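You operate a simulated robot arm through the tools that you are given. There is no shell and no other tool. Be economical: measure what you need, move in short steps, check, and stop when the job is done.

The job below is to be done with a simulated robot arm. You get a single attempt, and the scene is never put back.

TASK
Swap the brown thread cone for the teal one and crank the bobbin in the winder full.
Fine: park the brown cone on grey stand A; power stays off, clutch Free till swapped; then Wind, crank, back to Free; bobbin stays, others stay empty.

The check looks at the end state, three seconds after you hand in, the way a careful person would. Anything else that was tipped, shoved, dropped, spilled or broken makes it a failure.

THE ROBOT
A 7-joint arm with a two-finger parallel gripper, fixed in place. Base frame: the origin is at the foot of the arm, x ahead of it, y to its left, z up; the work surface is at about z = 800. Readings come in mm, degrees, newtons and seconds.
With the tool pointing down near the work surface it reaches from about 440 to 920 mm from the base axis. Its first joint turns from -143.0 to 143.0 degrees. Payload 3 kg.
Tool frame: the origin (TCP) lies between the finger pads and is the grasp point; the fingertips stand 30 mm ahead of it; z points along the fingers, y is the line along which they close. The gripper opens to 94 mm. The fingers are 28 mm wide and 10 mm thick; the gripper's body (50 by 96 mm) begins 55 mm behind the TCP.
Orientation is that of the tool frame in the base frame, as [roll, pitch, yaw] about the fixed x, y, z axes, in that order (R = Rz(yaw) Ry(pitch) Rx(roll)). With the fingers straight down and closing along the base's y, the tool's x points along the base's -x, its y along +y and its z along -z.

THE INTERFACE
- The arm moves only by the tool servo_tool. Its argument "rows" is a list that holds one entry, the list of rows, each a list of 7 numbers: the shift along the base's x, y, z in units of 40 mm (1.0 is 40 mm), then the turn, a rotation vector about the base's x, y, z in units of 8 degrees (1.0 is 8 degrees), then the gripper command, from -1 (fully open) to 1 (shut), values between in proportion. In form: [[[x, y, z, rx, ry, rz, gripper], ...]]. A call has 1 to 12 rows; each row shifts and turns the commanded pose from where the row before left it. A call with a number of a shift or a turn outside -1 to 1 is refused whole. Each row takes 0.2 s and may step no farther than 50 mm and 8.6 degrees from the row before; otherwise, or with a gripper value out of range, the whole call is refused. Where a pose cannot be reached the arm comes as near as it can. A force on the tool above 90 N (or 10 N above the force at the start of the call, whichever is more), or a blocked arm, ends the call early, and 0.2 s more pass. Each finger travels about 72 mm/s and halts on what it meets, pressing with about 23 N; the grip force reading is that of the motor and also rises with nothing between the fingers. The clock runs only during rows and for 0.2 s after the last one: add rows that do not move to give the fingers time. It gives the time, the measured TCP pose, the force on the tool (base axes), the opening and the grip force at its end, in the units of the frame above (readings bear some noise), with the torque about the TCP (base axes, N m) and any sound that the robot's microphone picked up.
- Cameras (640 x 400 px; columns grow to the right, rows downward): "scene" is fixed at [52.5, 501.9, 1579.8]; the picture's right is [-0.31, -0.95, 0.00], its down [-0.61, 0.20, -0.76] and it looks along [0.72, -0.24, -0.65] (base axes); focal length 325 px, centre (320, 200). "wrist" rides on the gripper at [76, 14, -102] in the tool frame; the picture's right is [-0.18, 0.98, 0.00], its down [-0.75, -0.14, -0.64] and it looks along [-0.63, -0.12, 0.77] (tool axes); focal length 243 px, centre (320, 200).
- grab_frame(camera): a new picture of that camera. The clock stands still meanwhile.
- point_at(camera, pixels): for up to 12 pixels [column, row] of the newest picture of that camera ("zoom" is the newest enlarged one), the place [x, y, z] in the base frame of the surface seen there, good to about 3 mm. The clock stands still meanwhile.
- zoom(camera, box): a new picture of the part [left, top, right, bottom] of that camera's present view, enlarged. The clock stands still meanwhile.
- job_done(): hands the job in; it is judged then, once.

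Work in short steps. Measure before you move; look again where a grasp or a placing could have gone wrong, and mend it. You have 80 turns and 46 pictures in all, those below and enlarged ones among them. Open the gripper and draw the arm clear of the work before you hand the job in, unless the task says otherwise; then end with one line.

The tools are called after "Emit:" as name(argument=value, ...) on one line, values as JSON. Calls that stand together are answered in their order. servo_tool: Moves the arm, as the interface text tells. Its arguments: {"type":"object","properties":{"rows":{"type":"array"}},"required":["rows"]} The other tools are called the same way: grab_frame (camera) takes a picture; point_at (camera, pixels) gives the place of the surface under pixels of a picture; zoom (camera, box) takes an enlarged picture of a part of a camera's view; job_done () hands the job in.

At the start:

```text
time_s: 0.0
eef_pos: [622.2, 78.8, 1182.5]
tool_rot: [180.0, 0.0, -180.0]
contact_force: [-0.7, 0.3, -0.2]
ft_torque: [-0.04, 0.01, 0.0]
opening: 93.8
finger_force: 0.0
```

scene: 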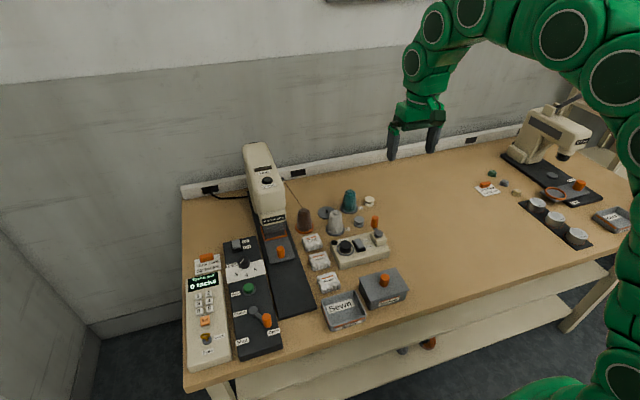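
wrist: 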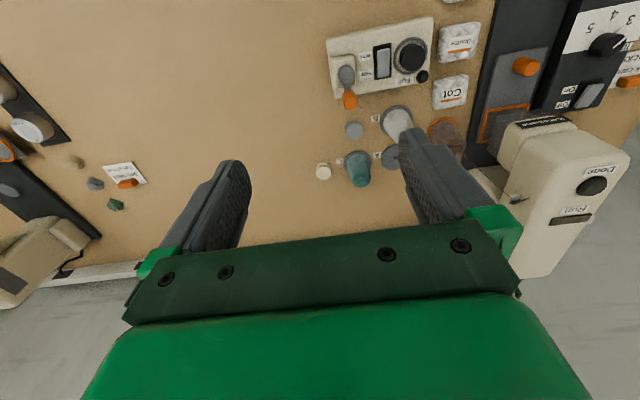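

The scene shows the winder around pixel (345,235), with cones near (305,220), (335,220) and (349,203). I zoom in for detail.

Emit:
zoom(camera="scene", box=[270, 175, 430, 275])

Emit:
zoom(camera="wrist", box=[300, 0, 500, 200])

```text
4.00 times, centred on (350, 225) of scene
```

zoom: 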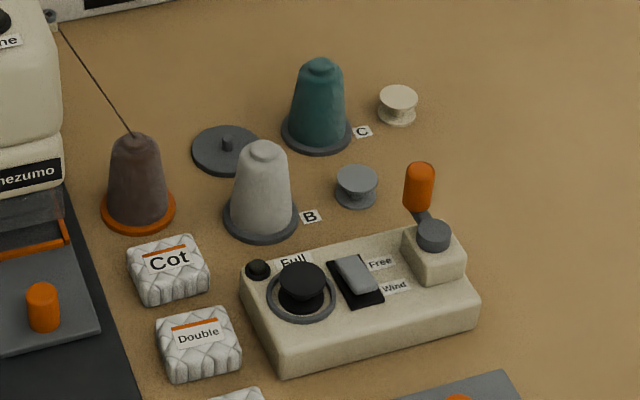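

```text
2.00 times, centred on (400, 100) of wrist
```

zoom: 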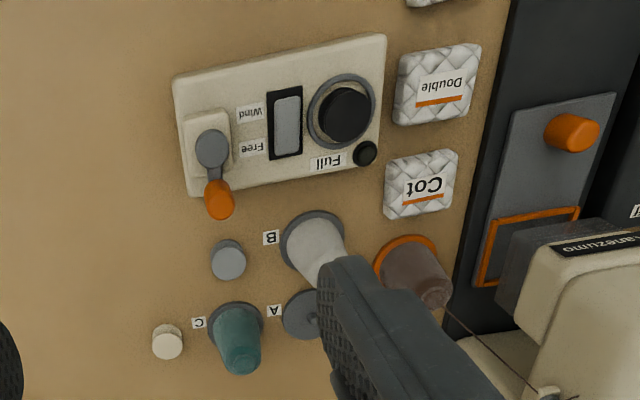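

I measure the cones, stands and winder parts in the zoomed scene view first.

Emit:
zoom(camera="scene", box=[270, 175, 430, 275])

Emit:
point_at(camera="zoom", pixels=[[138, 140], [137, 190], [138, 226], [227, 142], [208, 160], [320, 64], [317, 115], [317, 147], [264, 147], [262, 195], [110, 212], [171, 212]])

Emit:
point_at(camera="zoom", pixels=[[433, 228], [419, 167], [418, 190], [420, 214], [345, 262], [362, 293], [303, 275], [258, 268], [450, 245], [400, 310], [356, 175], [290, 330]])

Emit:
point_at(camera="wrist", pixels=[[358, 168], [393, 158], [352, 130], [323, 172], [406, 76], [350, 100], [382, 52], [383, 72], [412, 50], [355, 150], [347, 75], [450, 140]])

```text
4.00 times, centred on (350, 225) of scene
```

zoom: 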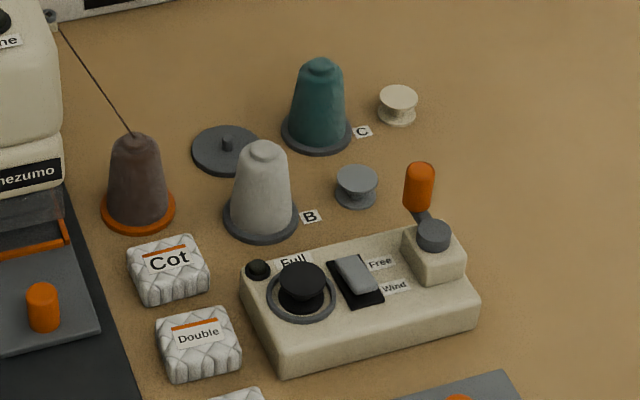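

```text
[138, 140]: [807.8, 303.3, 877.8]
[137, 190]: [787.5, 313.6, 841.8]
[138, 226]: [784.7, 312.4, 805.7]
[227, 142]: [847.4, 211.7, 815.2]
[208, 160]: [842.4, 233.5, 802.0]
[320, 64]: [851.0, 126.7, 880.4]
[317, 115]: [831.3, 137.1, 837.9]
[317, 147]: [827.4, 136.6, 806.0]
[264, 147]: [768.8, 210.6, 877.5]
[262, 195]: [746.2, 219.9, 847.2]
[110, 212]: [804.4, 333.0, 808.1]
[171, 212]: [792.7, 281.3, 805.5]
```

```text
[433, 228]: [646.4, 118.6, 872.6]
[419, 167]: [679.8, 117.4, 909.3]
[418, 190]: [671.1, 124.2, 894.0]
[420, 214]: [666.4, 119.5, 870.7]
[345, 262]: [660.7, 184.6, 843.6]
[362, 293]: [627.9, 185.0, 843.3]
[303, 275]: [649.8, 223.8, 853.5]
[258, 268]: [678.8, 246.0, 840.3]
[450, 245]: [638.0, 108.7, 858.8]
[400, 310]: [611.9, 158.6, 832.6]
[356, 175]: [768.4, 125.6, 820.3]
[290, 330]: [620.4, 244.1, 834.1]
```

```text
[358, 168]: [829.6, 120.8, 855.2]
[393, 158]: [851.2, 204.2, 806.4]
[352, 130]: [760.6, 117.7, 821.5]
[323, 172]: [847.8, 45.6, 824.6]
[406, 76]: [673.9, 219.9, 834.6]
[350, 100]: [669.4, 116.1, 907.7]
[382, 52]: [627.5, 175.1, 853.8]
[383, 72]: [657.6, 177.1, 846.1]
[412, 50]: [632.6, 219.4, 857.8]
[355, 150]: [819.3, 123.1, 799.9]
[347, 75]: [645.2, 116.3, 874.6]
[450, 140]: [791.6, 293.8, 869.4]
```

I check the machine's head around the brown cone and the Cot packet, with a zoom on that corner.

Emit:
zoom(camera="scene", box=[225, 135, 345, 255])

Emit:
point_at(camera="scene", pixels=[[283, 180], [284, 205], [285, 220], [284, 230], [287, 240], [265, 155], [288, 184], [303, 208], [293, 235], [312, 241], [270, 185], [262, 218]])

```text
3.33 times, centred on (285, 195) of scene
```

zoom: 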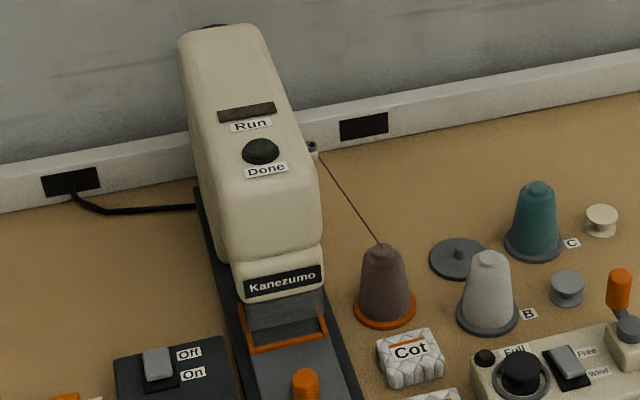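

```text
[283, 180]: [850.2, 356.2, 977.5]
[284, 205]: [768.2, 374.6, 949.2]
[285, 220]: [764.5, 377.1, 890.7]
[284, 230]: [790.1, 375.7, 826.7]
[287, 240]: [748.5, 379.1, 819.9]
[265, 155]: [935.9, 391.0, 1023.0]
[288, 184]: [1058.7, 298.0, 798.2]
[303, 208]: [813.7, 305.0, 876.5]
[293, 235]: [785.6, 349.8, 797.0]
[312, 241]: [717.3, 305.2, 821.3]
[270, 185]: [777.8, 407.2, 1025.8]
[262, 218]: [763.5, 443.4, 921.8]
```

Machine's side face is at y≈356–375, so I'll close along x and lean the hand away (toward -y). I first yaw +90° and travel toward the brown cone at height.

Emit:
servo_tool(rows=[[[0.4, 0.35, -0.17, 0, 0, 1, -0.7], [0.4, 0.35, -0.17, 0, 0, 1, -0.7], [0.4, 0.35, -0.17, 0, 0, 1, -0.7], [0.4, 0.35, -0.17, 0, 0, 1, -0.7], [0.4, 0.35, -0.17, 0, 0, 1, -0.7], [0.4, 0.35, -0.17, 0, 0, 1, -0.7], [0.4, 0.35, -0.17, 0, 0, 1, -0.7], [0.4, 0.35, -0.17, 0, 0, 1, -0.7], [0.4, 0.35, -0.17, 0, 0, 1, -0.7], [0.4, 0.35, -0.17, 0, 0, 1, -0.7], [0.4, 0.35, -0.17, 0, 0, 1, -0.7], [0.35, 0.35, -0.17, 0, 0, 0.25, -0.7]]])

Emit:
servo_tool(rows=[[[0, 0, -0.3, 1, 0, 0, -0.7], [0, 0, -0.3, 1, 0, 0, -0.7], [0, 0, 0, 0, 0, 0, -0.7]]])

Emit:
grab_frame(camera="wrist")

```text
time_s: 2.6
eef_pos: [806.2, 244.8, 1088.8]
tool_rot: [180.0, 0.0, -90.0]
contact_force: [-0.2, -0.1, 0.7]
ft_torque: [0.01, 0.02, -0.04]
opening: 79.7
finger_force: 0.0
out of reach, approached as far as the arm can: row 12
```

```text
time_s: 3.4
eef_pos: [804.4, 244.9, 1063.7]
tool_rot: [179.9, 16.0, -90.0]
contact_force: [-0.3, -0.3, -0.5]
ft_torque: [0.02, 0.0, 0.0]
opening: 79.7
finger_force: 0.1
```

```text
39 pictures are left
```

wrist: 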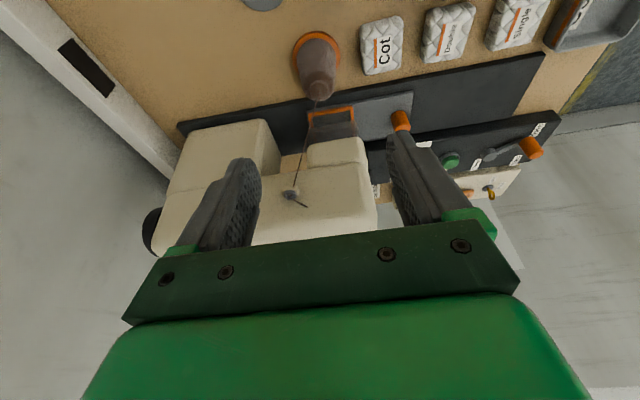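

Cone visible at (318,60); I measure it and its stand from this side.

Emit:
point_at(camera="wrist", pixels=[[317, 88], [316, 70], [300, 60], [335, 60], [294, 50], [341, 55], [318, 34], [304, 40], [333, 40], [295, 192]])

```text
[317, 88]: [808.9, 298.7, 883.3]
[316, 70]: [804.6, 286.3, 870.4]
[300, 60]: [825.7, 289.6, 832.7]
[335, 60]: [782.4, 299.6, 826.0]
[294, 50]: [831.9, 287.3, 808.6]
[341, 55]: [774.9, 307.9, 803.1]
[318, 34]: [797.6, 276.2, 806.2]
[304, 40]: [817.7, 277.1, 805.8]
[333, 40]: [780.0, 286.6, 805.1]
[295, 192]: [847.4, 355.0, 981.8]
```

Fit gives the brown cone axis at about (805, 304), rim radius 30. I move over it at z≈940, then descend in one more call.

Emit:
servo_tool(rows=[[[0, 0.37, -0.77, 0, 0, 0, -0.7], [0, 0.37, -0.77, 0, 0, 0, -0.7], [0, 0.37, -0.77, 0, 0, 0, -0.7], [0, 0.37, -0.77, 0, 0, 0, -0.7], [0, 0, 0, 0, 0, 0, -0.7]]])

Emit:
grab_frame(camera="wrist")

```text
time_s: 4.6
eef_pos: [805.2, 304.1, 942.2]
tool_rot: [180.0, 16.0, -90.0]
contact_force: [0.2, -0.4, 0.2]
ft_torque: [-0.03, 0.03, 0.0]
opening: 80.1
finger_force: 0.0
```

```text
38 pictures are left
```

wrist: 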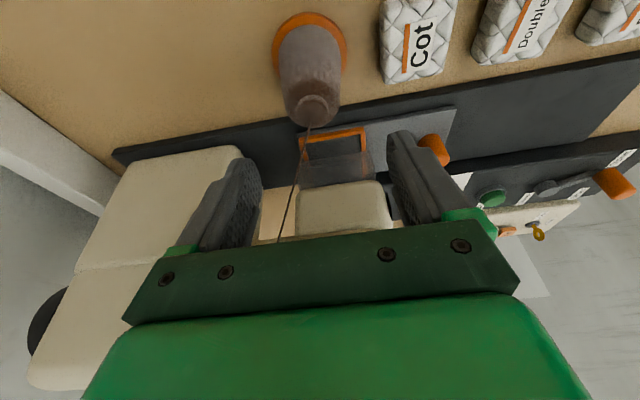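

Aligned above the cone. I descend 97 mm to z≈845 and close.

Emit:
servo_tool(rows=[[[0, 0, -0.6, 0, 0, 0, -0.7], [0, 0, -0.6, 0, 0, 0, -0.7], [0, 0, -0.6, 0, 0, 0, -0.7], [0, 0, -0.62, 0, 0, 0, -0.7], [0, 0, 0, 0, 0, 0, -0.7], [0, 0, 0, 0, 0, 0, 1], [0, 0, 0, 0, 0, 0, 1], [0, 0, 0, 0, 0, 0, 1], [0, 0, 0, 0, 0, 0, 1]]])

```text
time_s: 6.6
eef_pos: [805.9, 304.0, 846.0]
tool_rot: [-179.9, 15.9, -90.1]
contact_force: [-1.0, 0.8, 2.2]
ft_torque: [0.01, 0.06, 0.01]
opening: 51.1
finger_force: 22.8
```

Gripped at 51 mm with 22.8 N. I lift straight up in small steps and look.

Emit:
servo_tool(rows=[[[0, 0, 0.25, 0, 0, 0, 1], [0, 0, 0.5, 0, 0, 0, 1], [0, 0, 0.5, 0, 0, 0, 1], [0, 0, 0.5, 0, 0, 0, 1], [0, 0, 0, 0, 0, 0, 1]]])

Emit:
zoom(camera="scene", box=[240, 125, 400, 255])

```text
time_s: 7.8
eef_pos: [805.6, 303.8, 914.8]
tool_rot: [-180.0, 16.1, -90.0]
contact_force: [0.6, 0.4, -2.3]
ft_torque: [0.0, -0.01, 0.01]
opening: 39.0
finger_force: 23.1
```

```text
3.08 times, centred on (320, 190) of scene
```

zoom: 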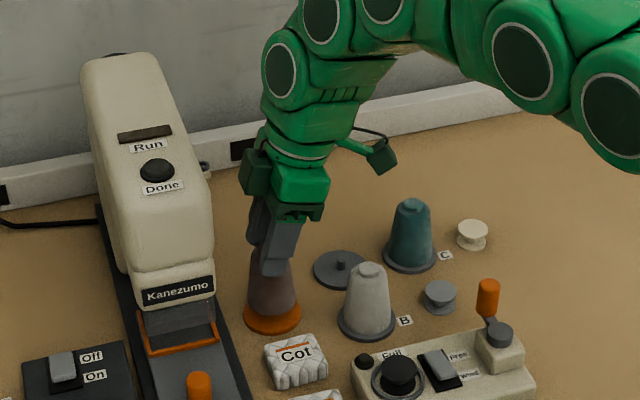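

Opening fell from 51 to 39 mm, so the fingers may have slid up the taper. I look closer.

Emit:
zoom(camera="scene", box=[285, 190, 335, 240])

Emit:
grab_frame(camera="wrist")

Emit:
point_at(camera="zoom", pixels=[[240, 400], [240, 300], [240, 220], [240, 440]])

```text
8.00 times, centred on (310, 215) of scene
```

zoom: 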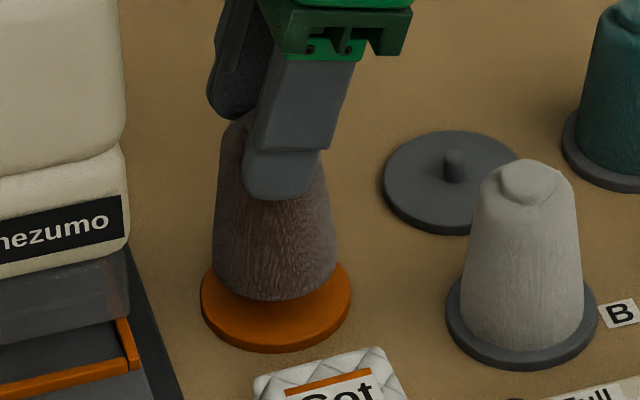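

```text
35 pictures are left
```

wrist: 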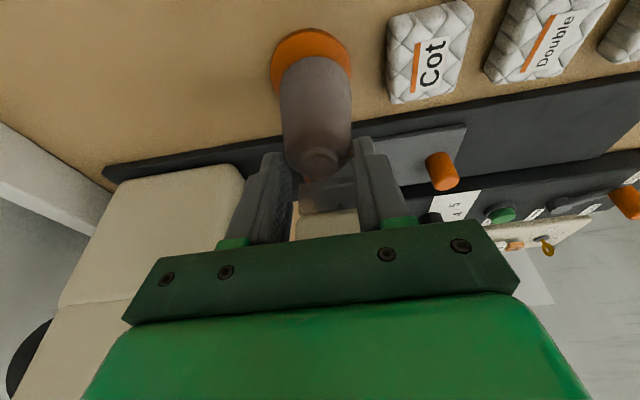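

```text
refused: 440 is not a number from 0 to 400
```

The cone is lifted roughly 20–30 mm but held only by the fingertips higher up. I hold still to see whether it creeps.

Emit:
servo_tool(rows=[[[0, 0, 0, 0, 0, 0, 1], [0, 0, 0, 0, 0, 0, 1], [0, 0, 0, 0, 0, 0, 1], [0, 0, 0, 0, 0, 0, 1], [0, 0, 0, 0, 0, 0, 1]]])

Emit:
zoom(camera="scene", box=[270, 180, 370, 242])

Emit:
point_at(camera="zoom", pixels=[[252, 365], [252, 320], [252, 280], [252, 350], [225, 365], [280, 365]])

```text
time_s: 9.0
eef_pos: [804.9, 304.4, 914.6]
tool_rot: [-179.9, 16.0, -89.9]
contact_force: [-0.4, -0.4, -1.8]
ft_torque: [0.01, 0.0, -0.02]
opening: 39.4
finger_force: 23.0
```

```text
6.40 times, centred on (320, 211) of scene
```

zoom: 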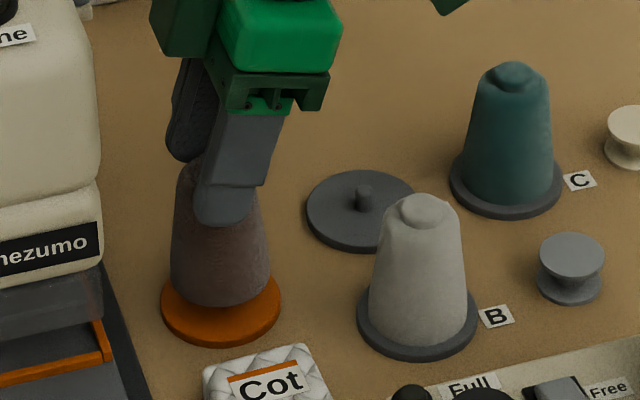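

```text
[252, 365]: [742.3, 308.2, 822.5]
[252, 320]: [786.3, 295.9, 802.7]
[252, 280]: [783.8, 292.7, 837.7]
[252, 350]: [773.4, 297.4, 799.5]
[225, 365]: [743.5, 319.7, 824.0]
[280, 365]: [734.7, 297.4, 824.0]
```

Grip is stable (39.4 mm). I measure the hanging cone's bottom edge and extents, and stand A's peg and rim.

Emit:
point_at(camera="zoom", pixels=[[215, 302], [195, 296], [245, 299], [215, 260], [362, 188], [362, 210], [310, 208], [345, 248], [415, 190], [335, 178], [176, 265], [266, 265]])

Emit:
point_at(camera="wrist", pixels=[[317, 62], [320, 100], [320, 160], [290, 80], [345, 80], [320, 150]])

```text
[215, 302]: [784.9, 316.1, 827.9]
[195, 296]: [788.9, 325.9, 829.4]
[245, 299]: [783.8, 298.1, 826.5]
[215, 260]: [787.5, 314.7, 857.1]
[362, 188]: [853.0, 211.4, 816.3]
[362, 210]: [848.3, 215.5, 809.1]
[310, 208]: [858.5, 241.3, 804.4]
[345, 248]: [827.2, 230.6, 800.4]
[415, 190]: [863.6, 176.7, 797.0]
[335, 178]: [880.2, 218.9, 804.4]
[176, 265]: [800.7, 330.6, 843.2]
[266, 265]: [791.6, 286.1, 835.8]
```

```text
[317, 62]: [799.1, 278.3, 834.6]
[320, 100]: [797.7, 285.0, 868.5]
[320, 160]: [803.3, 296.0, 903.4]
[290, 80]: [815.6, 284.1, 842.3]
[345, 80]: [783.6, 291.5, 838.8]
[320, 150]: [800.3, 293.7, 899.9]
```

The cone hangs near upright, bottom at z≈827 centred about (807, 308); stand A's peg is at about (852, 211). I carry it slowly over, raising 12 mm first.

Emit:
servo_tool(rows=[[[0, 0, 0.15, 0, 0, 0, 1], [0, 0, 0.15, 0, 0, 0, 1], [0.1125, -0.2425, 0, 0, 0, 0, 1], [0.1125, -0.2425, 0, 0, 0, 0, 1], [0.1125, -0.2425, 0, 0, 0, 0, 1], [0.1125, -0.2425, 0, 0, 0, 0, 1], [0.1125, -0.2425, 0, 0, 0, 0, 1], [0.1125, -0.2425, 0, 0, 0, 0, 1], [0.1125, -0.2425, 0, 0, 0, 0, 1], [0.1125, -0.2425, 0, 0, 0, 0, 1], [0.1125, -0.2425, 0, 0, 0, 0, 1], [0.1125, -0.2425, 0, 0, 0, 0, 1]]])

Emit:
zoom(camera="scene", box=[290, 175, 370, 235])

Emit:
grab_frame(camera="wrist")

```text
time_s: 11.6
eef_pos: [849.3, 206.1, 927.1]
tool_rot: [-180.0, 16.0, -90.1]
contact_force: [0.6, 0.7, -1.1]
ft_torque: [-0.02, 0.02, 0.0]
opening: 39.1
finger_force: 22.9
```

```text
6.67 times, centred on (330, 205) of scene
```

zoom: 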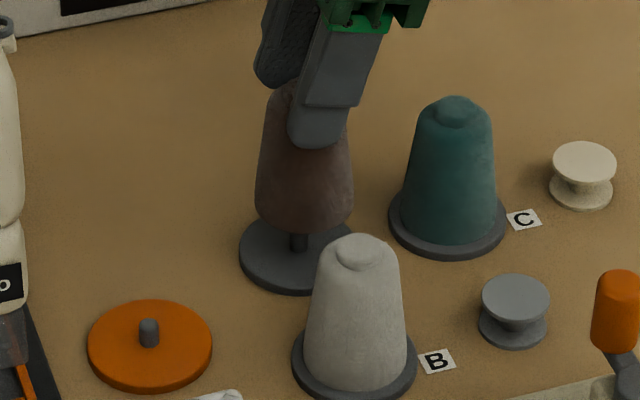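

```text
32 pictures are left
```

wrist: 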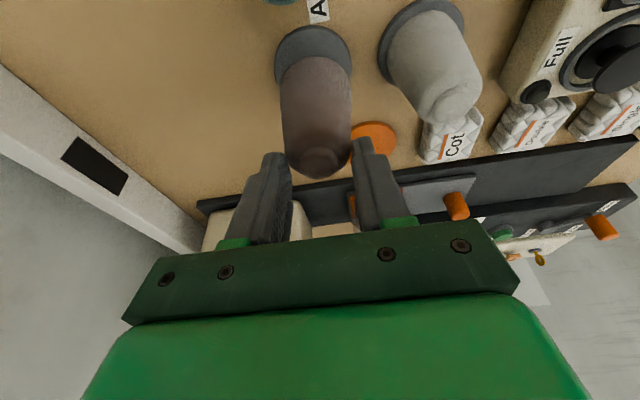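

I measure cone bottom edge, peg, and the exposed orange peg.

Emit:
point_at(camera="zoom", pixels=[[303, 228], [270, 218], [338, 222], [257, 190], [352, 195], [298, 243], [243, 262], [297, 289], [149, 323], [149, 343], [92, 345], [210, 345]])

Emit:
point_at(camera="wrist", pixels=[[316, 60], [284, 80], [348, 80], [318, 160], [316, 30], [279, 60], [350, 60], [374, 137]])

```text
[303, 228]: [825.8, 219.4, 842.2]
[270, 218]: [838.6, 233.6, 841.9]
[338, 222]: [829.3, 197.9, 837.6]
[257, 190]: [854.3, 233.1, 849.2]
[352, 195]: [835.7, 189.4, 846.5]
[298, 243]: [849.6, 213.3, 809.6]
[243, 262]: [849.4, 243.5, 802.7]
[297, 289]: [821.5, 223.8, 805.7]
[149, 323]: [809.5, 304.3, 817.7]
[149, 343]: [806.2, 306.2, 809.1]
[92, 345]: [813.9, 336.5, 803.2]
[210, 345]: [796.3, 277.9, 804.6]
```

```text
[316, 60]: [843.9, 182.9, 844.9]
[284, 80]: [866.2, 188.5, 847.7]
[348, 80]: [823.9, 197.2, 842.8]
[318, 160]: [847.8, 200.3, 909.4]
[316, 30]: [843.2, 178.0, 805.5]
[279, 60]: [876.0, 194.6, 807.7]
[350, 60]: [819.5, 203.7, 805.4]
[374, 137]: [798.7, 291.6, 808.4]
```

Cone bottom centre ≈(848.5, 208.5), stand ≈(851, 211). I correct by (+2.5, +2) and lower 28 mm slowly, watching force.

Emit:
servo_tool(rows=[[[0.06, 0.05, 0, 0, 0, 0, 1], [0, 0, -0.1, 0, 0, 0, 1], [0, 0, -0.1, 0, 0, 0, 1], [0, 0, -0.1, 0, 0, 0, 1], [0, 0, -0.1, 0, 0, 0, 1], [0, 0, -0.1, 0, 0, 0, 1], [0, 0, -0.1, 0, 0, 0, 1], [0, 0, -0.1, 0, 0, 0, 1], [0, 0, 0, 0, 0, 0, 1]]])

Emit:
zoom(camera="scene", box=[290, 175, 370, 235])

```text
time_s: 13.6
eef_pos: [852.2, 208.9, 899.0]
tool_rot: [-179.9, 16.0, -90.2]
contact_force: [0.2, -0.4, -1.4]
ft_torque: [0.03, 0.0, 0.02]
opening: 39.3
finger_force: 22.8
```

```text
6.67 times, centred on (330, 205) of scene
```

zoom: 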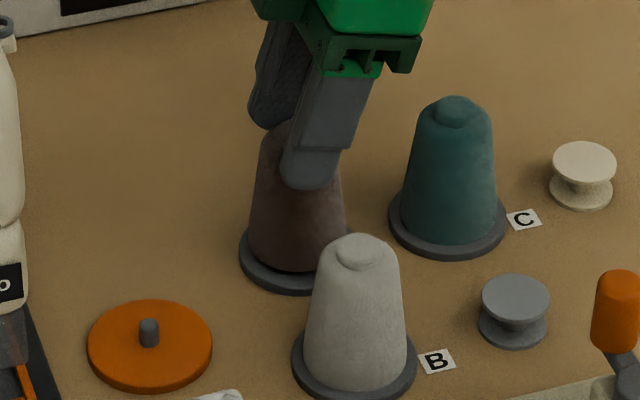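

It's going onto the peg with no side force. I lower the last ~7 mm in small steps.

Emit:
servo_tool(rows=[[[0, 0, -0.06, 0, 0, 0, 1], [0, 0, -0.06, 0, 0, 0, 1], [0, 0, -0.06, 0, 0, 0, 1], [0, 0, 0, 0, 0, 0, 1]]])

```text
time_s: 14.6
eef_pos: [852.2, 209.5, 894.0]
tool_rot: [-179.9, 16.1, -90.0]
contact_force: [-17.7, -2.6, 40.0]
ft_torque: [-0.08, 0.92, 0.04]
opening: 39.4
finger_force: 22.7
```

40 N up: seated at the expected height. I relieve 1 mm, open slightly (to ~62 mm), and check.

Emit:
servo_tool(rows=[[[0, 0, 0.03, 0, 0, 0, 1], [0, 0, 0, 0, 0, 0, 0.1], [0, 0, 0, 0, 0, 0, -0.1], [0, 0, 0, 0, 0, 0, -0.35], [0, 0, 0, 0, 0, 0, -0.35]]])

Emit:
servo_tool(rows=[[[0, 0, 0.25, 0, 0, 0, -0.35], [0, 0, 0.5, 0, 0, 0, -0.35], [0, 0, 0.75, 0, 0, 0, -0.35], [0, 0, 0.75, 0, 0, 0, -0.5]]])

Emit:
zoom(camera="scene", box=[290, 175, 370, 235])

Emit:
grab_frame(camera="wrist")

```text
time_s: 15.8
eef_pos: [852.4, 208.1, 893.4]
tool_rot: [180.0, 16.1, -90.0]
contact_force: [0.3, 0.4, -0.7]
ft_torque: [-0.06, -0.01, 0.02]
opening: 63.3
finger_force: 0.0
```

```text
time_s: 16.8
eef_pos: [853.1, 208.5, 983.6]
tool_rot: [179.9, 15.9, -90.1]
contact_force: [0.2, -0.5, 0.5]
ft_torque: [0.05, -0.01, 0.0]
opening: 70.5
finger_force: 0.0
```

```text
6.67 times, centred on (330, 205) of scene
```

zoom: 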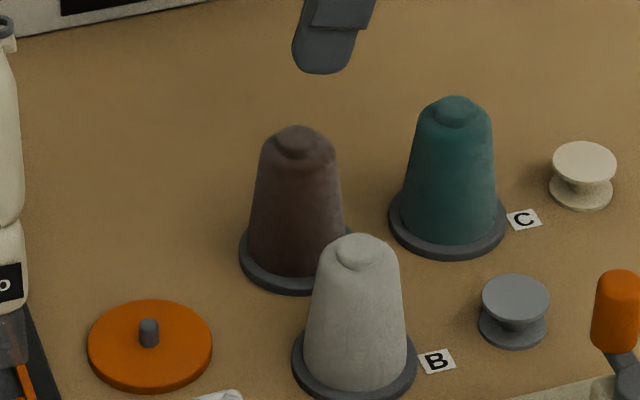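

```text
29 pictures are left
```

wrist: 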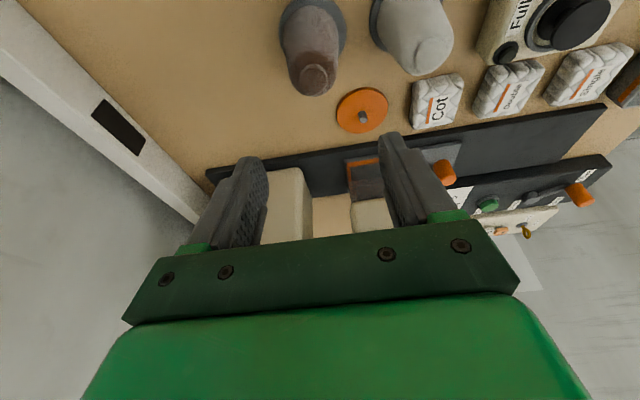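

Brown sits upright on A. Now I measure the teal cone and stand C precisely.

Emit:
point_at(camera="zoom", pixels=[[455, 104], [448, 240], [415, 228], [485, 228], [390, 222], [506, 225], [420, 245], [448, 254], [470, 251], [408, 200], [494, 200]])

```text
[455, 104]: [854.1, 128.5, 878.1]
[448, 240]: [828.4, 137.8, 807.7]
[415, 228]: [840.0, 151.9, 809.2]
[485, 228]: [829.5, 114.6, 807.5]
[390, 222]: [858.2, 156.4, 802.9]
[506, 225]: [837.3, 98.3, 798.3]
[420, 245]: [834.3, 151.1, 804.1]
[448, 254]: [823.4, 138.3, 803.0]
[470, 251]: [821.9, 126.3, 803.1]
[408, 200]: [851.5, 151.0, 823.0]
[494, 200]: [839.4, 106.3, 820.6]
```

Teal axis ≈(853, 126). I shift over it, descend to z≈868 with fingers at 70 mm, and close.

Emit:
servo_tool(rows=[[[0, -0.71, 0, 0, 0, 0, -0.5], [0, -0.71, 0, 0, 0, 0, -0.5], [0, -0.7, 0, 0, 0, 0, -0.5], [0, 0, -0.6, 0, 0, 0, -0.5], [0, 0, -0.6, 0, 0, 0, -0.5], [0, 0, -0.6, 0, 0, 0, -0.5], [0, 0, -0.6, 0, 0, 0, -0.5], [0, 0, -0.48, 0, 0, 0, -0.5], [0, 0, 0, 0, 0, 0, -0.5]]])

Emit:
servo_tool(rows=[[[0, 0, 0, 0, 0, 0, 0], [0, 0, 0, 0, 0, 0, 1], [0, 0, 0, 0, 0, 0, 1], [0, 0, 0, 0, 0, 0, 1], [0, 0, 0, 0, 0, 0, 1]]])

```text
time_s: 18.8
eef_pos: [852.2, 124.3, 868.1]
tool_rot: [-180.0, 16.0, -90.0]
contact_force: [0.1, -0.6, 0.4]
ft_torque: [0.01, -0.01, 0.02]
opening: 70.5
finger_force: 0.1
```

```text
time_s: 20.0
eef_pos: [852.6, 122.8, 866.9]
tool_rot: [179.9, 16.0, -90.0]
contact_force: [0.1, -0.9, 0.2]
ft_torque: [-0.01, 0.02, 0.02]
opening: 45.6
finger_force: 23.2
```

Gripped at 45.6 mm. I lift slowly, 40 mm, and compare the opening.

Emit:
servo_tool(rows=[[[0, 0, 0.1, 0, 0, 0, 1], [0, 0, 0.1, 0, 0, 0, 1], [0, 0, 0.1, 0, 0, 0, 1], [0, 0, 0.1, 0, 0, 0, 1], [0, 0, 0.1, 0, 0, 0, 1], [0, 0, 0.1, 0, 0, 0, 1], [0, 0, 0.1, 0, 0, 0, 1], [0, 0, 0.15, 0, 0, 0, 1], [0, 0, 0.15, 0, 0, 0, 1], [0, 0, 0, 0, 0, 0, 1]]])

Emit:
zoom(camera="scene", box=[290, 175, 370, 235])

```text
time_s: 22.2
eef_pos: [853.0, 124.0, 907.7]
tool_rot: [-179.9, 16.0, -90.0]
contact_force: [0.6, -0.5, -1.0]
ft_torque: [0.0, 0.01, 0.0]
opening: 45.4
finger_force: 22.7
```

```text
6.67 times, centred on (330, 205) of scene
```

zoom: 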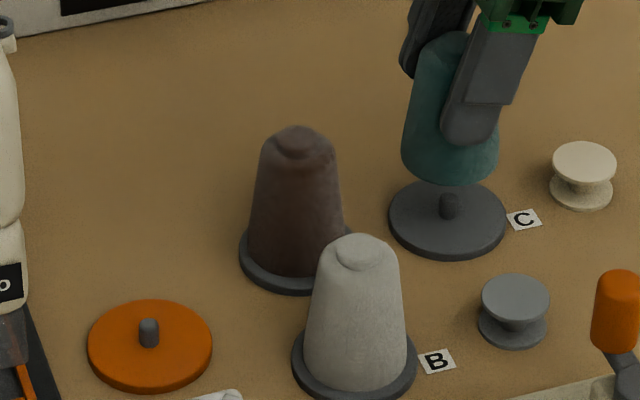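

No slip this time; cone lifted 40 mm. I raise another 48 mm to clear the brown cone, then carry over to the orange stand.

Emit:
servo_tool(rows=[[[0, 0, 0.4, 0, 0, 0, 1], [0, 0, 0.4, 0, 0, 0, 1], [0, 0, 0.4, 0, 0, 0, 1], [-0.128, 0.497, 0, 0, 0, 0, 1], [-0.128, 0.497, 0, 0, 0, 0, 1], [-0.128, 0.497, 0, 0, 0, 0, 1], [-0.128, 0.497, 0, 0, 0, 0, 1], [-0.128, 0.497, 0, 0, 0, 0, 1], [-0.128, 0.497, 0, 0, 0, 0, 1], [-0.128, 0.497, 0, 0, 0, 0, 1], [-0.128, 0.497, 0, 0, 0, 0, 1], [-0.128, 0.497, 0, 0, 0, 0, 1]]])

Emit:
servo_tool(rows=[[[0, 0, -0.4, 0, 0, 0, 1], [0, 0, -0.4, 0, 0, 0, 1], [0, 0, -0.4, 0, 0, 0, 1], [0, 0, -0.2, 0, 0, 0, 1], [0, 0, 0, 0, 0, 0, 1]]])

Emit:
zoom(camera="scene", box=[270, 175, 350, 235])

Emit:
grab_frame(camera="wrist")

```text
time_s: 24.8
eef_pos: [806.3, 304.1, 955.8]
tool_rot: [-180.0, 16.1, -90.0]
contact_force: [-0.1, -0.3, -0.1]
ft_torque: [0.0, 0.02, 0.03]
opening: 45.5
finger_force: 22.8
```

```text
time_s: 26.0
eef_pos: [807.0, 301.7, 898.5]
tool_rot: [180.0, 15.9, -90.2]
contact_force: [-0.9, 0.3, -1.3]
ft_torque: [-0.01, 0.0, 0.01]
opening: 45.5
finger_force: 23.8
```

```text
6.67 times, centred on (310, 205) of scene
```

zoom: 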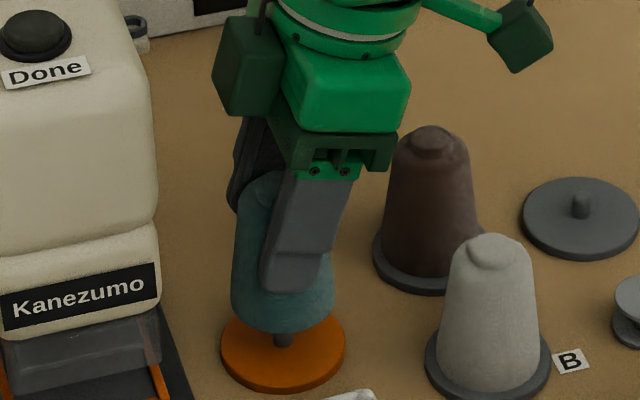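

```text
26 pictures are left
```

wrist: 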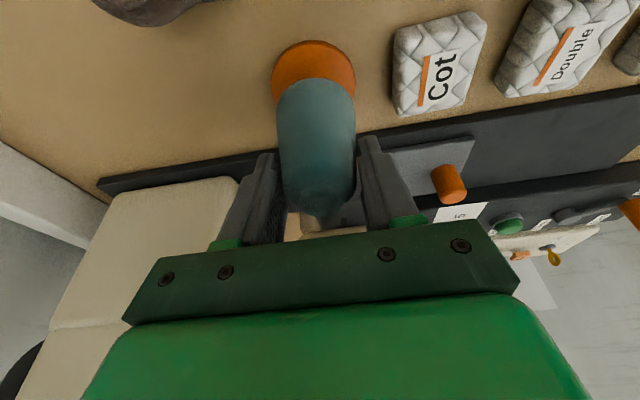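

I measure the cone's bottom rim against the orange stand before lowering.

Emit:
point_at(camera="zoom", pixels=[[283, 330], [250, 320], [318, 320], [233, 295], [334, 295], [283, 341], [224, 350], [345, 350], [282, 390]])

Emit:
point_at(camera="wrist", pixels=[[316, 80], [281, 105], [352, 105], [314, 42], [275, 75], [354, 75]])

```text
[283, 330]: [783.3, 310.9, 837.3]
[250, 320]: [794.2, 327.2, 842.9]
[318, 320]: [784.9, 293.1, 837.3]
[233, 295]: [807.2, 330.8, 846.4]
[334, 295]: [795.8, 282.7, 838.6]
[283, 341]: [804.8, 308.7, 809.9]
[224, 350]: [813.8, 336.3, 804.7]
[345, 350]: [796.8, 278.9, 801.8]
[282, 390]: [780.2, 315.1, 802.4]
```

```text
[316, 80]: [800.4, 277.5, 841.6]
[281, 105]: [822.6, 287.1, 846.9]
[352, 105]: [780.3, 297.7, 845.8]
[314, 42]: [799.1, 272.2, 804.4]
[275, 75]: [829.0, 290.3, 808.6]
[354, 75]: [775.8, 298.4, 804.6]
```

Cone bottom ≈(806, 304), stand ≈(807.5, 306): I correct (+1.5,+2) and lower in small steps.

Emit:
servo_tool(rows=[[[0.04, 0.05, 0, 0, 0, 0, 1], [0, 0, -0.1, 0, 0, 0, 1], [0, 0, -0.1, 0, 0, 0, 1], [0, 0, -0.1, 0, 0, 0, 1], [0, 0, -0.1, 0, 0, 0, 1], [0, 0, -0.1, 0, 0, 0, 1], [0, 0, -0.1, 0, 0, 0, 1], [0, 0, 0, 0, 0, 0, 1]]])

Emit:
servo_tool(rows=[[[0, 0, -0.05, 0, 0, 0, 1], [0, 0, -0.05, 0, 0, 0, 1], [0, 0, -0.03, 0, 0, 0, 1], [0, 0, 0, 0, 0, 0, 1]]])

```text
time_s: 27.8
eef_pos: [807.7, 305.2, 875.0]
tool_rot: [180.0, 16.1, -90.0]
contact_force: [0.3, -0.3, -1.8]
ft_torque: [-0.01, -0.01, 0.01]
opening: 45.6
finger_force: 22.7
```

```text
time_s: 28.8
eef_pos: [806.1, 304.9, 869.6]
tool_rot: [180.0, 16.0, -90.0]
contact_force: [-0.2, 0.4, -0.6]
ft_torque: [0.01, -0.01, -0.03]
opening: 45.3
finger_force: 22.9
```

Still free (seat expected near z≈867); two more small steps.

Emit:
servo_tool(rows=[[[0, 0, -0.03, 0, 0, 0, 1], [0, 0, -0.03, 0, 0, 0, 1], [0, 0, 0, 0, 0, 0, 1]]])

```text
time_s: 29.6
eef_pos: [808.3, 306.1, 867.7]
tool_rot: [180.0, 16.0, -90.1]
contact_force: [-0.9, 0.0, 0.1]
ft_torque: [0.02, -0.01, -0.01]
opening: 45.6
finger_force: 22.4
```

At the seat height within noise and load on the tool has gone to zero; one more tiny step, then open and rise.

Emit:
servo_tool(rows=[[[0, 0, -0.025, 0, 0, 0, 1], [0, 0, 0, 0, 0, 0, 1]]])

Emit:
servo_tool(rows=[[[0, 0, 0, 0, 0, 0, -0.1], [0, 0, 0, 0, 0, 0, -0.4], [0, 0, 0, 0, 0, 0, -0.45], [0, 0, 0.25, 0, 0, 0, -0.45], [0, 0, 0.6, 0, 0, 0, -0.45], [0, 0, 0.8, 0, 0, 0, -0.45], [0, -0.3, 0.8, 0, 0, 0, -0.45], [0, -0.6, 0.8, 0, 0, 0, -0.45]]])

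Emit:
zoom(camera="scene", box=[270, 175, 430, 275])

```text
time_s: 30.2
eef_pos: [807.8, 305.3, 867.1]
tool_rot: [-180.0, 16.0, -90.0]
contact_force: [-5.9, -2.8, 17.4]
ft_torque: [-0.15, 0.32, -0.02]
opening: 45.4
finger_force: 22.4
```

```text
time_s: 32.0
eef_pos: [809.3, 268.6, 998.3]
tool_rot: [180.0, 16.0, -90.0]
contact_force: [-0.5, 0.2, 0.2]
ft_torque: [0.02, -0.02, -0.02]
opening: 68.3
finger_force: 0.1
```

```text
4.00 times, centred on (350, 225) of scene
```

zoom: 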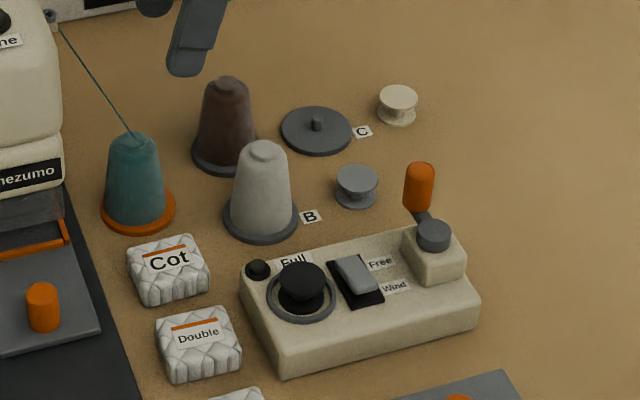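

Teal is seated and threaded. Now a close look at the winder's clutch and crank.

Emit:
zoom(camera="scene", box=[330, 210, 394, 260])

Emit:
point_at(camera="zoom", pixels=[[230, 158], [250, 185], [275, 220], [215, 160], [300, 250], [240, 205], [285, 185], [205, 180], [450, 150], [505, 165], [440, 180], [395, 90]])

```text
8.00 times, centred on (362, 235) of scene
```

zoom: 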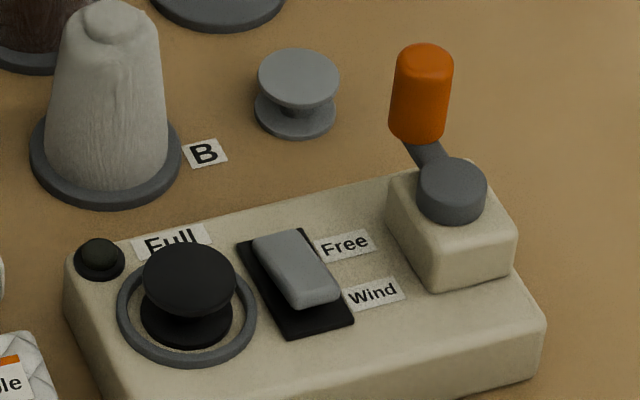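

```text
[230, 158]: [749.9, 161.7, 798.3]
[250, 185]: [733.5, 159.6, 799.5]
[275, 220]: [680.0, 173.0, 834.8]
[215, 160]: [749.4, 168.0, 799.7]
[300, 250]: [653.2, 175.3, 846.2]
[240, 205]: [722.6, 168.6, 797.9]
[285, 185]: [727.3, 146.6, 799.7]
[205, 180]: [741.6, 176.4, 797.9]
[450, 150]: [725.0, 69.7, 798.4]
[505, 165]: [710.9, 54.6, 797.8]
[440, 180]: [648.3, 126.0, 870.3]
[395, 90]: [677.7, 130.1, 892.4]
```

Rocker shows its Wind end raised. I measure along it and the crank arm.

Emit:
point_at(camera="zoom", pixels=[[270, 240], [283, 255], [295, 268], [310, 285], [295, 290], [335, 282], [315, 300], [325, 325], [245, 245], [425, 155], [425, 55], [453, 187]])

Emit:
grab_frame(camera="wrist")

```text
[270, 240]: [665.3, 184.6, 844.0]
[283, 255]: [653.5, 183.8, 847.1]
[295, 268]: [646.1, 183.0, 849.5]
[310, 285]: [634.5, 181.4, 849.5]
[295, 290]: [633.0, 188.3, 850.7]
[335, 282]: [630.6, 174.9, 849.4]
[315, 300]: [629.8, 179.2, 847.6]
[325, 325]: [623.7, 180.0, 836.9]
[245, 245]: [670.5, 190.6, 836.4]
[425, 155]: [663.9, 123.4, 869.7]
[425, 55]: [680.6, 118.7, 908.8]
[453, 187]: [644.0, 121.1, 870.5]
```

```text
23 pictures are left
```

wrist: 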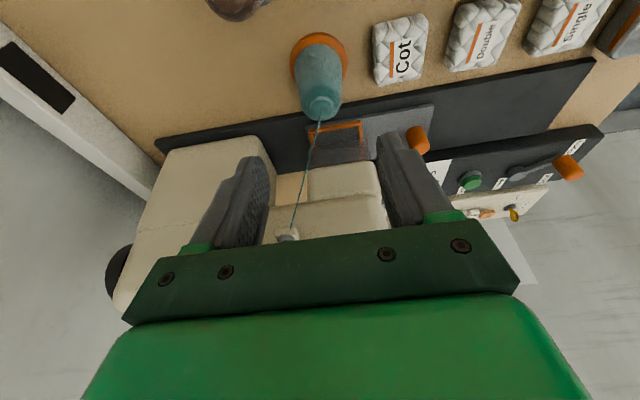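

Rocker spans x≈630–667 at y≈182, Wind end (x≈634) raised to z≈850. I straighten the tilt, close the fingers and hover above the Wind end.

Emit:
servo_tool(rows=[[[-0.87, -0.433, 0, 0, 0, 0, 1], [-0.87, -0.433, 0, 0, 0, 0, 1], [-0.87, -0.433, 0, -1, 0, 0, 1], [-0.87, -0.433, 0, -1, 0, 0, 1], [-0.87, -0.433, 0, 0, 0, 0, 1], [0, 0, -0.8, 0, 0, 0, 1], [0, 0, -0.8, 0, 0, 0, 1], [0, 0, -0.5, 0, 0, 0, 1], [0, 0, 0, 0, 0, 0, 1]]])

Emit:
zoom(camera="scene", box=[330, 200, 410, 260])

```text
time_s: 34.0
eef_pos: [634.4, 183.2, 914.0]
tool_rot: [180.0, 0.0, -90.1]
contact_force: [-0.1, 0.1, -0.3]
ft_torque: [-0.03, 0.01, 0.0]
opening: 0.0
finger_force: 22.6
```

```text
6.67 times, centred on (370, 230) of scene
```

zoom: 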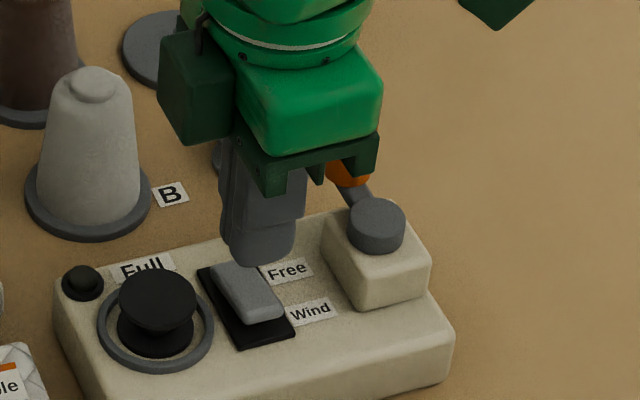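

Aligned over the rocker. I lower to just above (tip ≈852) and then press in small steps.

Emit:
servo_tool(rows=[[[0, 0, -0.4, 0, 0, 0, 1], [0, 0, -0.35, 0, 0, 0, 1], [0, 0, -0.05, 0, 0, 0, 1], [0, 0, -0.05, 0, 0, 0, 1], [0, 0, -0.05, 0, 0, 0, 1], [0, 0, 0, 0, 0, 0, 1]]])

```text
time_s: 35.4
eef_pos: [634.5, 182.1, 879.2]
tool_rot: [-179.8, 0.0, -89.9]
contact_force: [-17.5, 2.3, 44.5]
ft_torque: [-0.2, 0.1, -0.07]
opening: 0.5
finger_force: 22.6
```

44 N at tip z≈849. I look whether the rocker has moved.

Emit:
zoom(camera="scene", box=[340, 220, 390, 260])

```text
10.00 times, centred on (365, 240) of scene
```

zoom: 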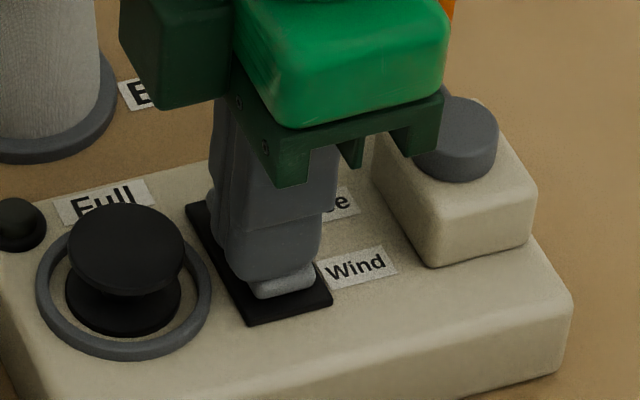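

The rocker hasn't flipped; the Wind end still shows ahead of the finger. I raise, shift 9 mm toward -x, and press again farther from the pivot.

Emit:
servo_tool(rows=[[[0, 0, 0.2, 0, 0, 0, 1], [-0.225, 0, 0, 0, 0, 0, 1], [0, 0, -0.1, 0, 0, 0, 1], [0, 0, -0.05, 0, 0, 0, 1], [0, 0, -0.05, 0, 0, 0, 1], [0, 0, -0.05, 0, 0, 0, 1], [0, 0, -0.05, 0, 0, 0, 1], [0, 0, 0, 0, 0, 0, 1]]])

```text
time_s: 37.2
eef_pos: [624.9, 181.9, 876.8]
tool_rot: [-179.9, 0.0, -90.2]
contact_force: [-17.7, -4.2, 37.0]
ft_torque: [-0.22, 0.13, -0.13]
opening: 0.2
finger_force: 23.2
stopped in row 8: the force on the tool passed its limit at 94 N (the readings are from after the stop); the commanded pose is now the measured one
```

It peaked at 94 N; I back off 40 mm and look at the rocker.

Emit:
servo_tool(rows=[[[0, 0, 0.5, 0, 0, 0, 1], [0, 0, 0.5, 0, 0, 0, 1], [-1, 0, 0.5, 0, 0, 0, 1], [-1, 0, 0.5, 0, 0, 0, 1]]])

Emit:
zoom(camera="scene", box=[340, 215, 390, 255])

Emit:
point_at(camera="zoom", pixels=[[240, 190], [260, 220], [285, 250], [300, 270], [295, 285], [300, 300]])

```text
time_s: 38.2
eef_pos: [545.4, 183.3, 955.7]
tool_rot: [-179.8, 0.0, -90.2]
contact_force: [0.1, -0.7, 0.1]
ft_torque: [-0.02, 0.03, 0.0]
opening: 0.0
finger_force: 22.8
```

```text
10.00 times, centred on (365, 235) of scene
```

zoom: 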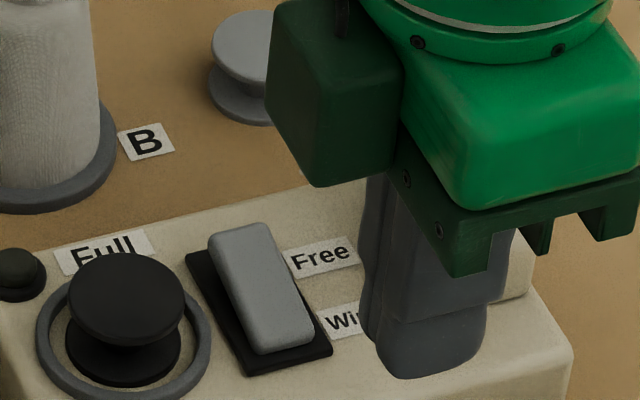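

```text
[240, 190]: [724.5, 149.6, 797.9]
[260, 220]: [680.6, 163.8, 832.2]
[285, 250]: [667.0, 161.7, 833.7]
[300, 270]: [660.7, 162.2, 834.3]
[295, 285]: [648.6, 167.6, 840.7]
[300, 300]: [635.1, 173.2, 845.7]
```

The rocker looks different now; I measure both ends to confirm Wind.

Emit:
point_at(camera="zoom", pixels=[[235, 235], [245, 260], [260, 290], [272, 320], [285, 338]])

```text
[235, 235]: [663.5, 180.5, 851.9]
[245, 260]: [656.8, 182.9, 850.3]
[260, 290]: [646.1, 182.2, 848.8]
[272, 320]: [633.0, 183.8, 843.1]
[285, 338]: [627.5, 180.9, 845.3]
```

Free end is now raised (851 vs 844): the clutch is at Wind. I move over the crank knob (≈(680, 119), top z≈909) with fingers half open and check with the wrist camera.

Emit:
servo_tool(rows=[[[0.675, -0.32, 0.2, 0, 0, 0, -0.2], [0.675, -0.32, 0, 0, 0, 0, -0.2], [0.675, -0.32, 0, 0, 0, 0, -0.2], [0.675, -0.32, 0, 0, 0, 0, -0.2], [0.675, -0.32, 0, 0, 0, 0, -0.2], [0, 0, 0, 0, 0, 0, -0.2]]])

Emit:
grab_frame(camera="wrist")

Emit:
zoom(camera="scene", box=[350, 195, 414, 245])

```text
time_s: 39.6
eef_pos: [679.5, 118.7, 964.3]
tool_rot: [-179.9, 0.0, -90.1]
contact_force: [-0.2, -0.4, -0.2]
ft_torque: [-0.01, -0.01, 0.01]
opening: 56.5
finger_force: 0.0
```

```text
19 pictures are left
```

wrist: 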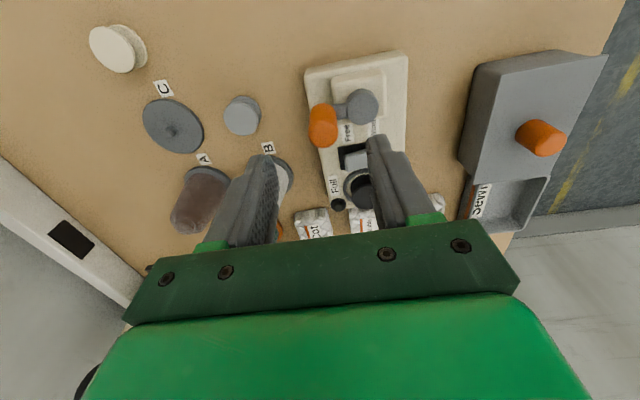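

```text
8.00 times, centred on (382, 220) of scene
```

zoom: 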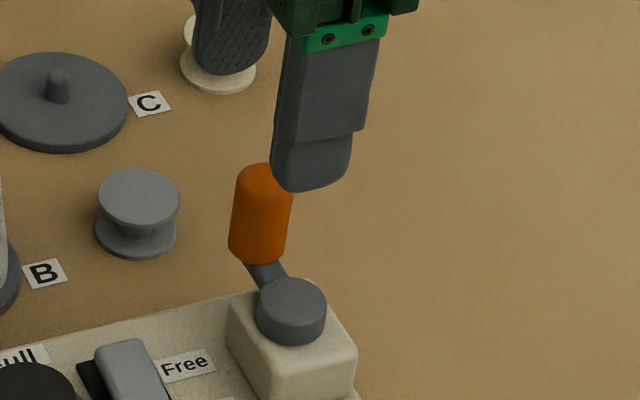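

I measure knob and hub from both views.

Emit:
point_at(camera="wrist", pixels=[[324, 143], [323, 125], [324, 108], [311, 125], [335, 125], [362, 106], [349, 106], [376, 106], [362, 92], [345, 107]])

Emit:
point_at(camera="zoom", pixels=[[258, 172], [235, 215], [288, 215], [260, 215], [260, 255], [290, 295], [262, 300], [322, 300], [290, 280], [290, 313]])

```text
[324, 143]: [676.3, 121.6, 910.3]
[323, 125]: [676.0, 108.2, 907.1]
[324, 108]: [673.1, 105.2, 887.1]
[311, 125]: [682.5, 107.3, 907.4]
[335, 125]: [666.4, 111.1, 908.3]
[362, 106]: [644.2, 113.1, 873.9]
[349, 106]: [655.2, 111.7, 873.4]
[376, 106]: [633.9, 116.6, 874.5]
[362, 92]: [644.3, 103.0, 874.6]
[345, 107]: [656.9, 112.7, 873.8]
```

```text
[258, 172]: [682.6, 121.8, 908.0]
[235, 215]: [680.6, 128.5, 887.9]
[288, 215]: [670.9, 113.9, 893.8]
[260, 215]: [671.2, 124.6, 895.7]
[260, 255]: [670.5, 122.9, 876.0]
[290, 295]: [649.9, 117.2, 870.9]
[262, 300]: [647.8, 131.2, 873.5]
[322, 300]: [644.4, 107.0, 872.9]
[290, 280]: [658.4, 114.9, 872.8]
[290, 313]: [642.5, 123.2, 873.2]
```

Knob axis ≈(677,117), hub ≈(646,117), radius ≈31, hub top z≈874. I lower to z≈909 (tips ≈879) and grip the knob.

Emit:
servo_tool(rows=[[[-0.06, -0.04, -0.45, 0, 0, 0, -0.2], [0, 0, -0.45, 0, 0, 0, -0.2], [0, 0, -0.48, 0, 0, 0, -0.2], [0, 0, 0, 0, 0, 0, 0.2], [0, 0, 0, 0, 0, 0, 1], [0, 0, 0, 0, 0, 0, 1], [0, 0, 0, 0, 0, 0, 1]]])

```text
time_s: 41.2
eef_pos: [676.6, 118.0, 908.6]
tool_rot: [-180.0, 0.0, -90.1]
contact_force: [2.1, -0.6, -3.0]
ft_torque: [0.0, 0.03, 0.04]
opening: 20.9
finger_force: 45.2
```

Knob gripped (20.9 mm). I try a first quarter turn clockwise (from +x toward -y) and watch the forces.

Emit:
servo_tool(rows=[[[-0.104, -0.3875, 0, 0, 0, 0, 1], [-0.284, -0.284, 0, 0, 0, 0, 1], [-0.3875, -0.104, 0, 0, 0, 0, 1], [0, 0, 0, 0, 0, 0, 1]]])

Emit:
zoom(camera="scene", box=[330, 200, 410, 260])

```text
time_s: 42.2
eef_pos: [647.1, 85.9, 908.3]
tool_rot: [-179.8, -0.1, -90.1]
contact_force: [-0.1, -6.1, -12.0]
ft_torque: [-0.53, 0.18, -0.04]
opening: 21.1
finger_force: 45.2
```

```text
6.67 times, centred on (370, 230) of scene
```

zoom: 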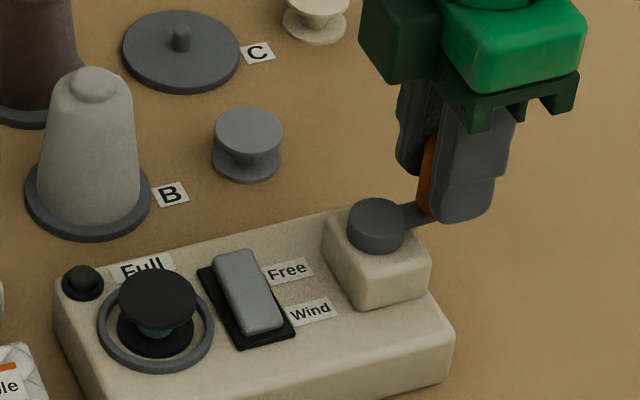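

The crank turns smoothly and teal is already showing on the bobbin core. I continue a full turn.

Emit:
servo_tool(rows=[[[-0.3875, 0.104, 0, 0, 0, 0, 1], [-0.284, 0.284, 0, 0, 0, 0, 1], [-0.104, 0.3875, 0, 0, 0, 0, 1], [0.104, 0.3875, 0, 0, 0, 0, 1], [0.284, 0.284, 0, 0, 0, 0, 1], [0.3875, 0.104, 0, 0, 0, 0, 1], [0.3875, -0.104, 0, 0, 0, 0, 1], [0.284, -0.284, 0, 0, 0, 0, 1], [0.104, -0.3875, 0, 0, 0, 0, 1], [-0.104, -0.3875, 0, 0, 0, 0, 1], [-0.284, -0.284, 0, 0, 0, 0, 1], [-0.3875, -0.104, 0, 0, 0, 0, 1]]])

Emit:
zoom(camera="scene", box=[330, 200, 410, 260])

```text
time_s: 44.8
eef_pos: [645.9, 84.3, 908.7]
tool_rot: [-180.0, -0.1, -90.1]
contact_force: [1.9, -26.3, -2.7]
ft_torque: [-0.32, 0.37, 0.01]
opening: 21.3
finger_force: 45.2
```

```text
6.67 times, centred on (370, 230) of scene
```

zoom: 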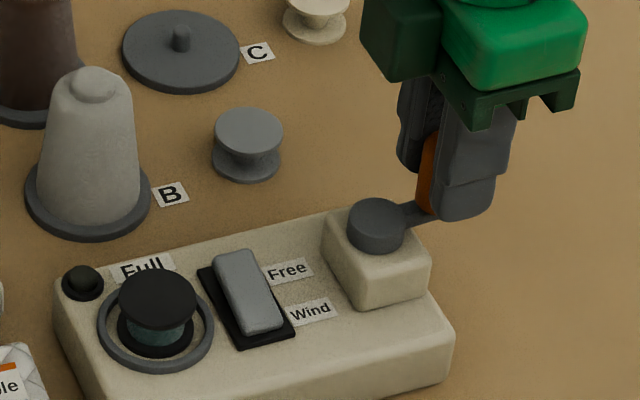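

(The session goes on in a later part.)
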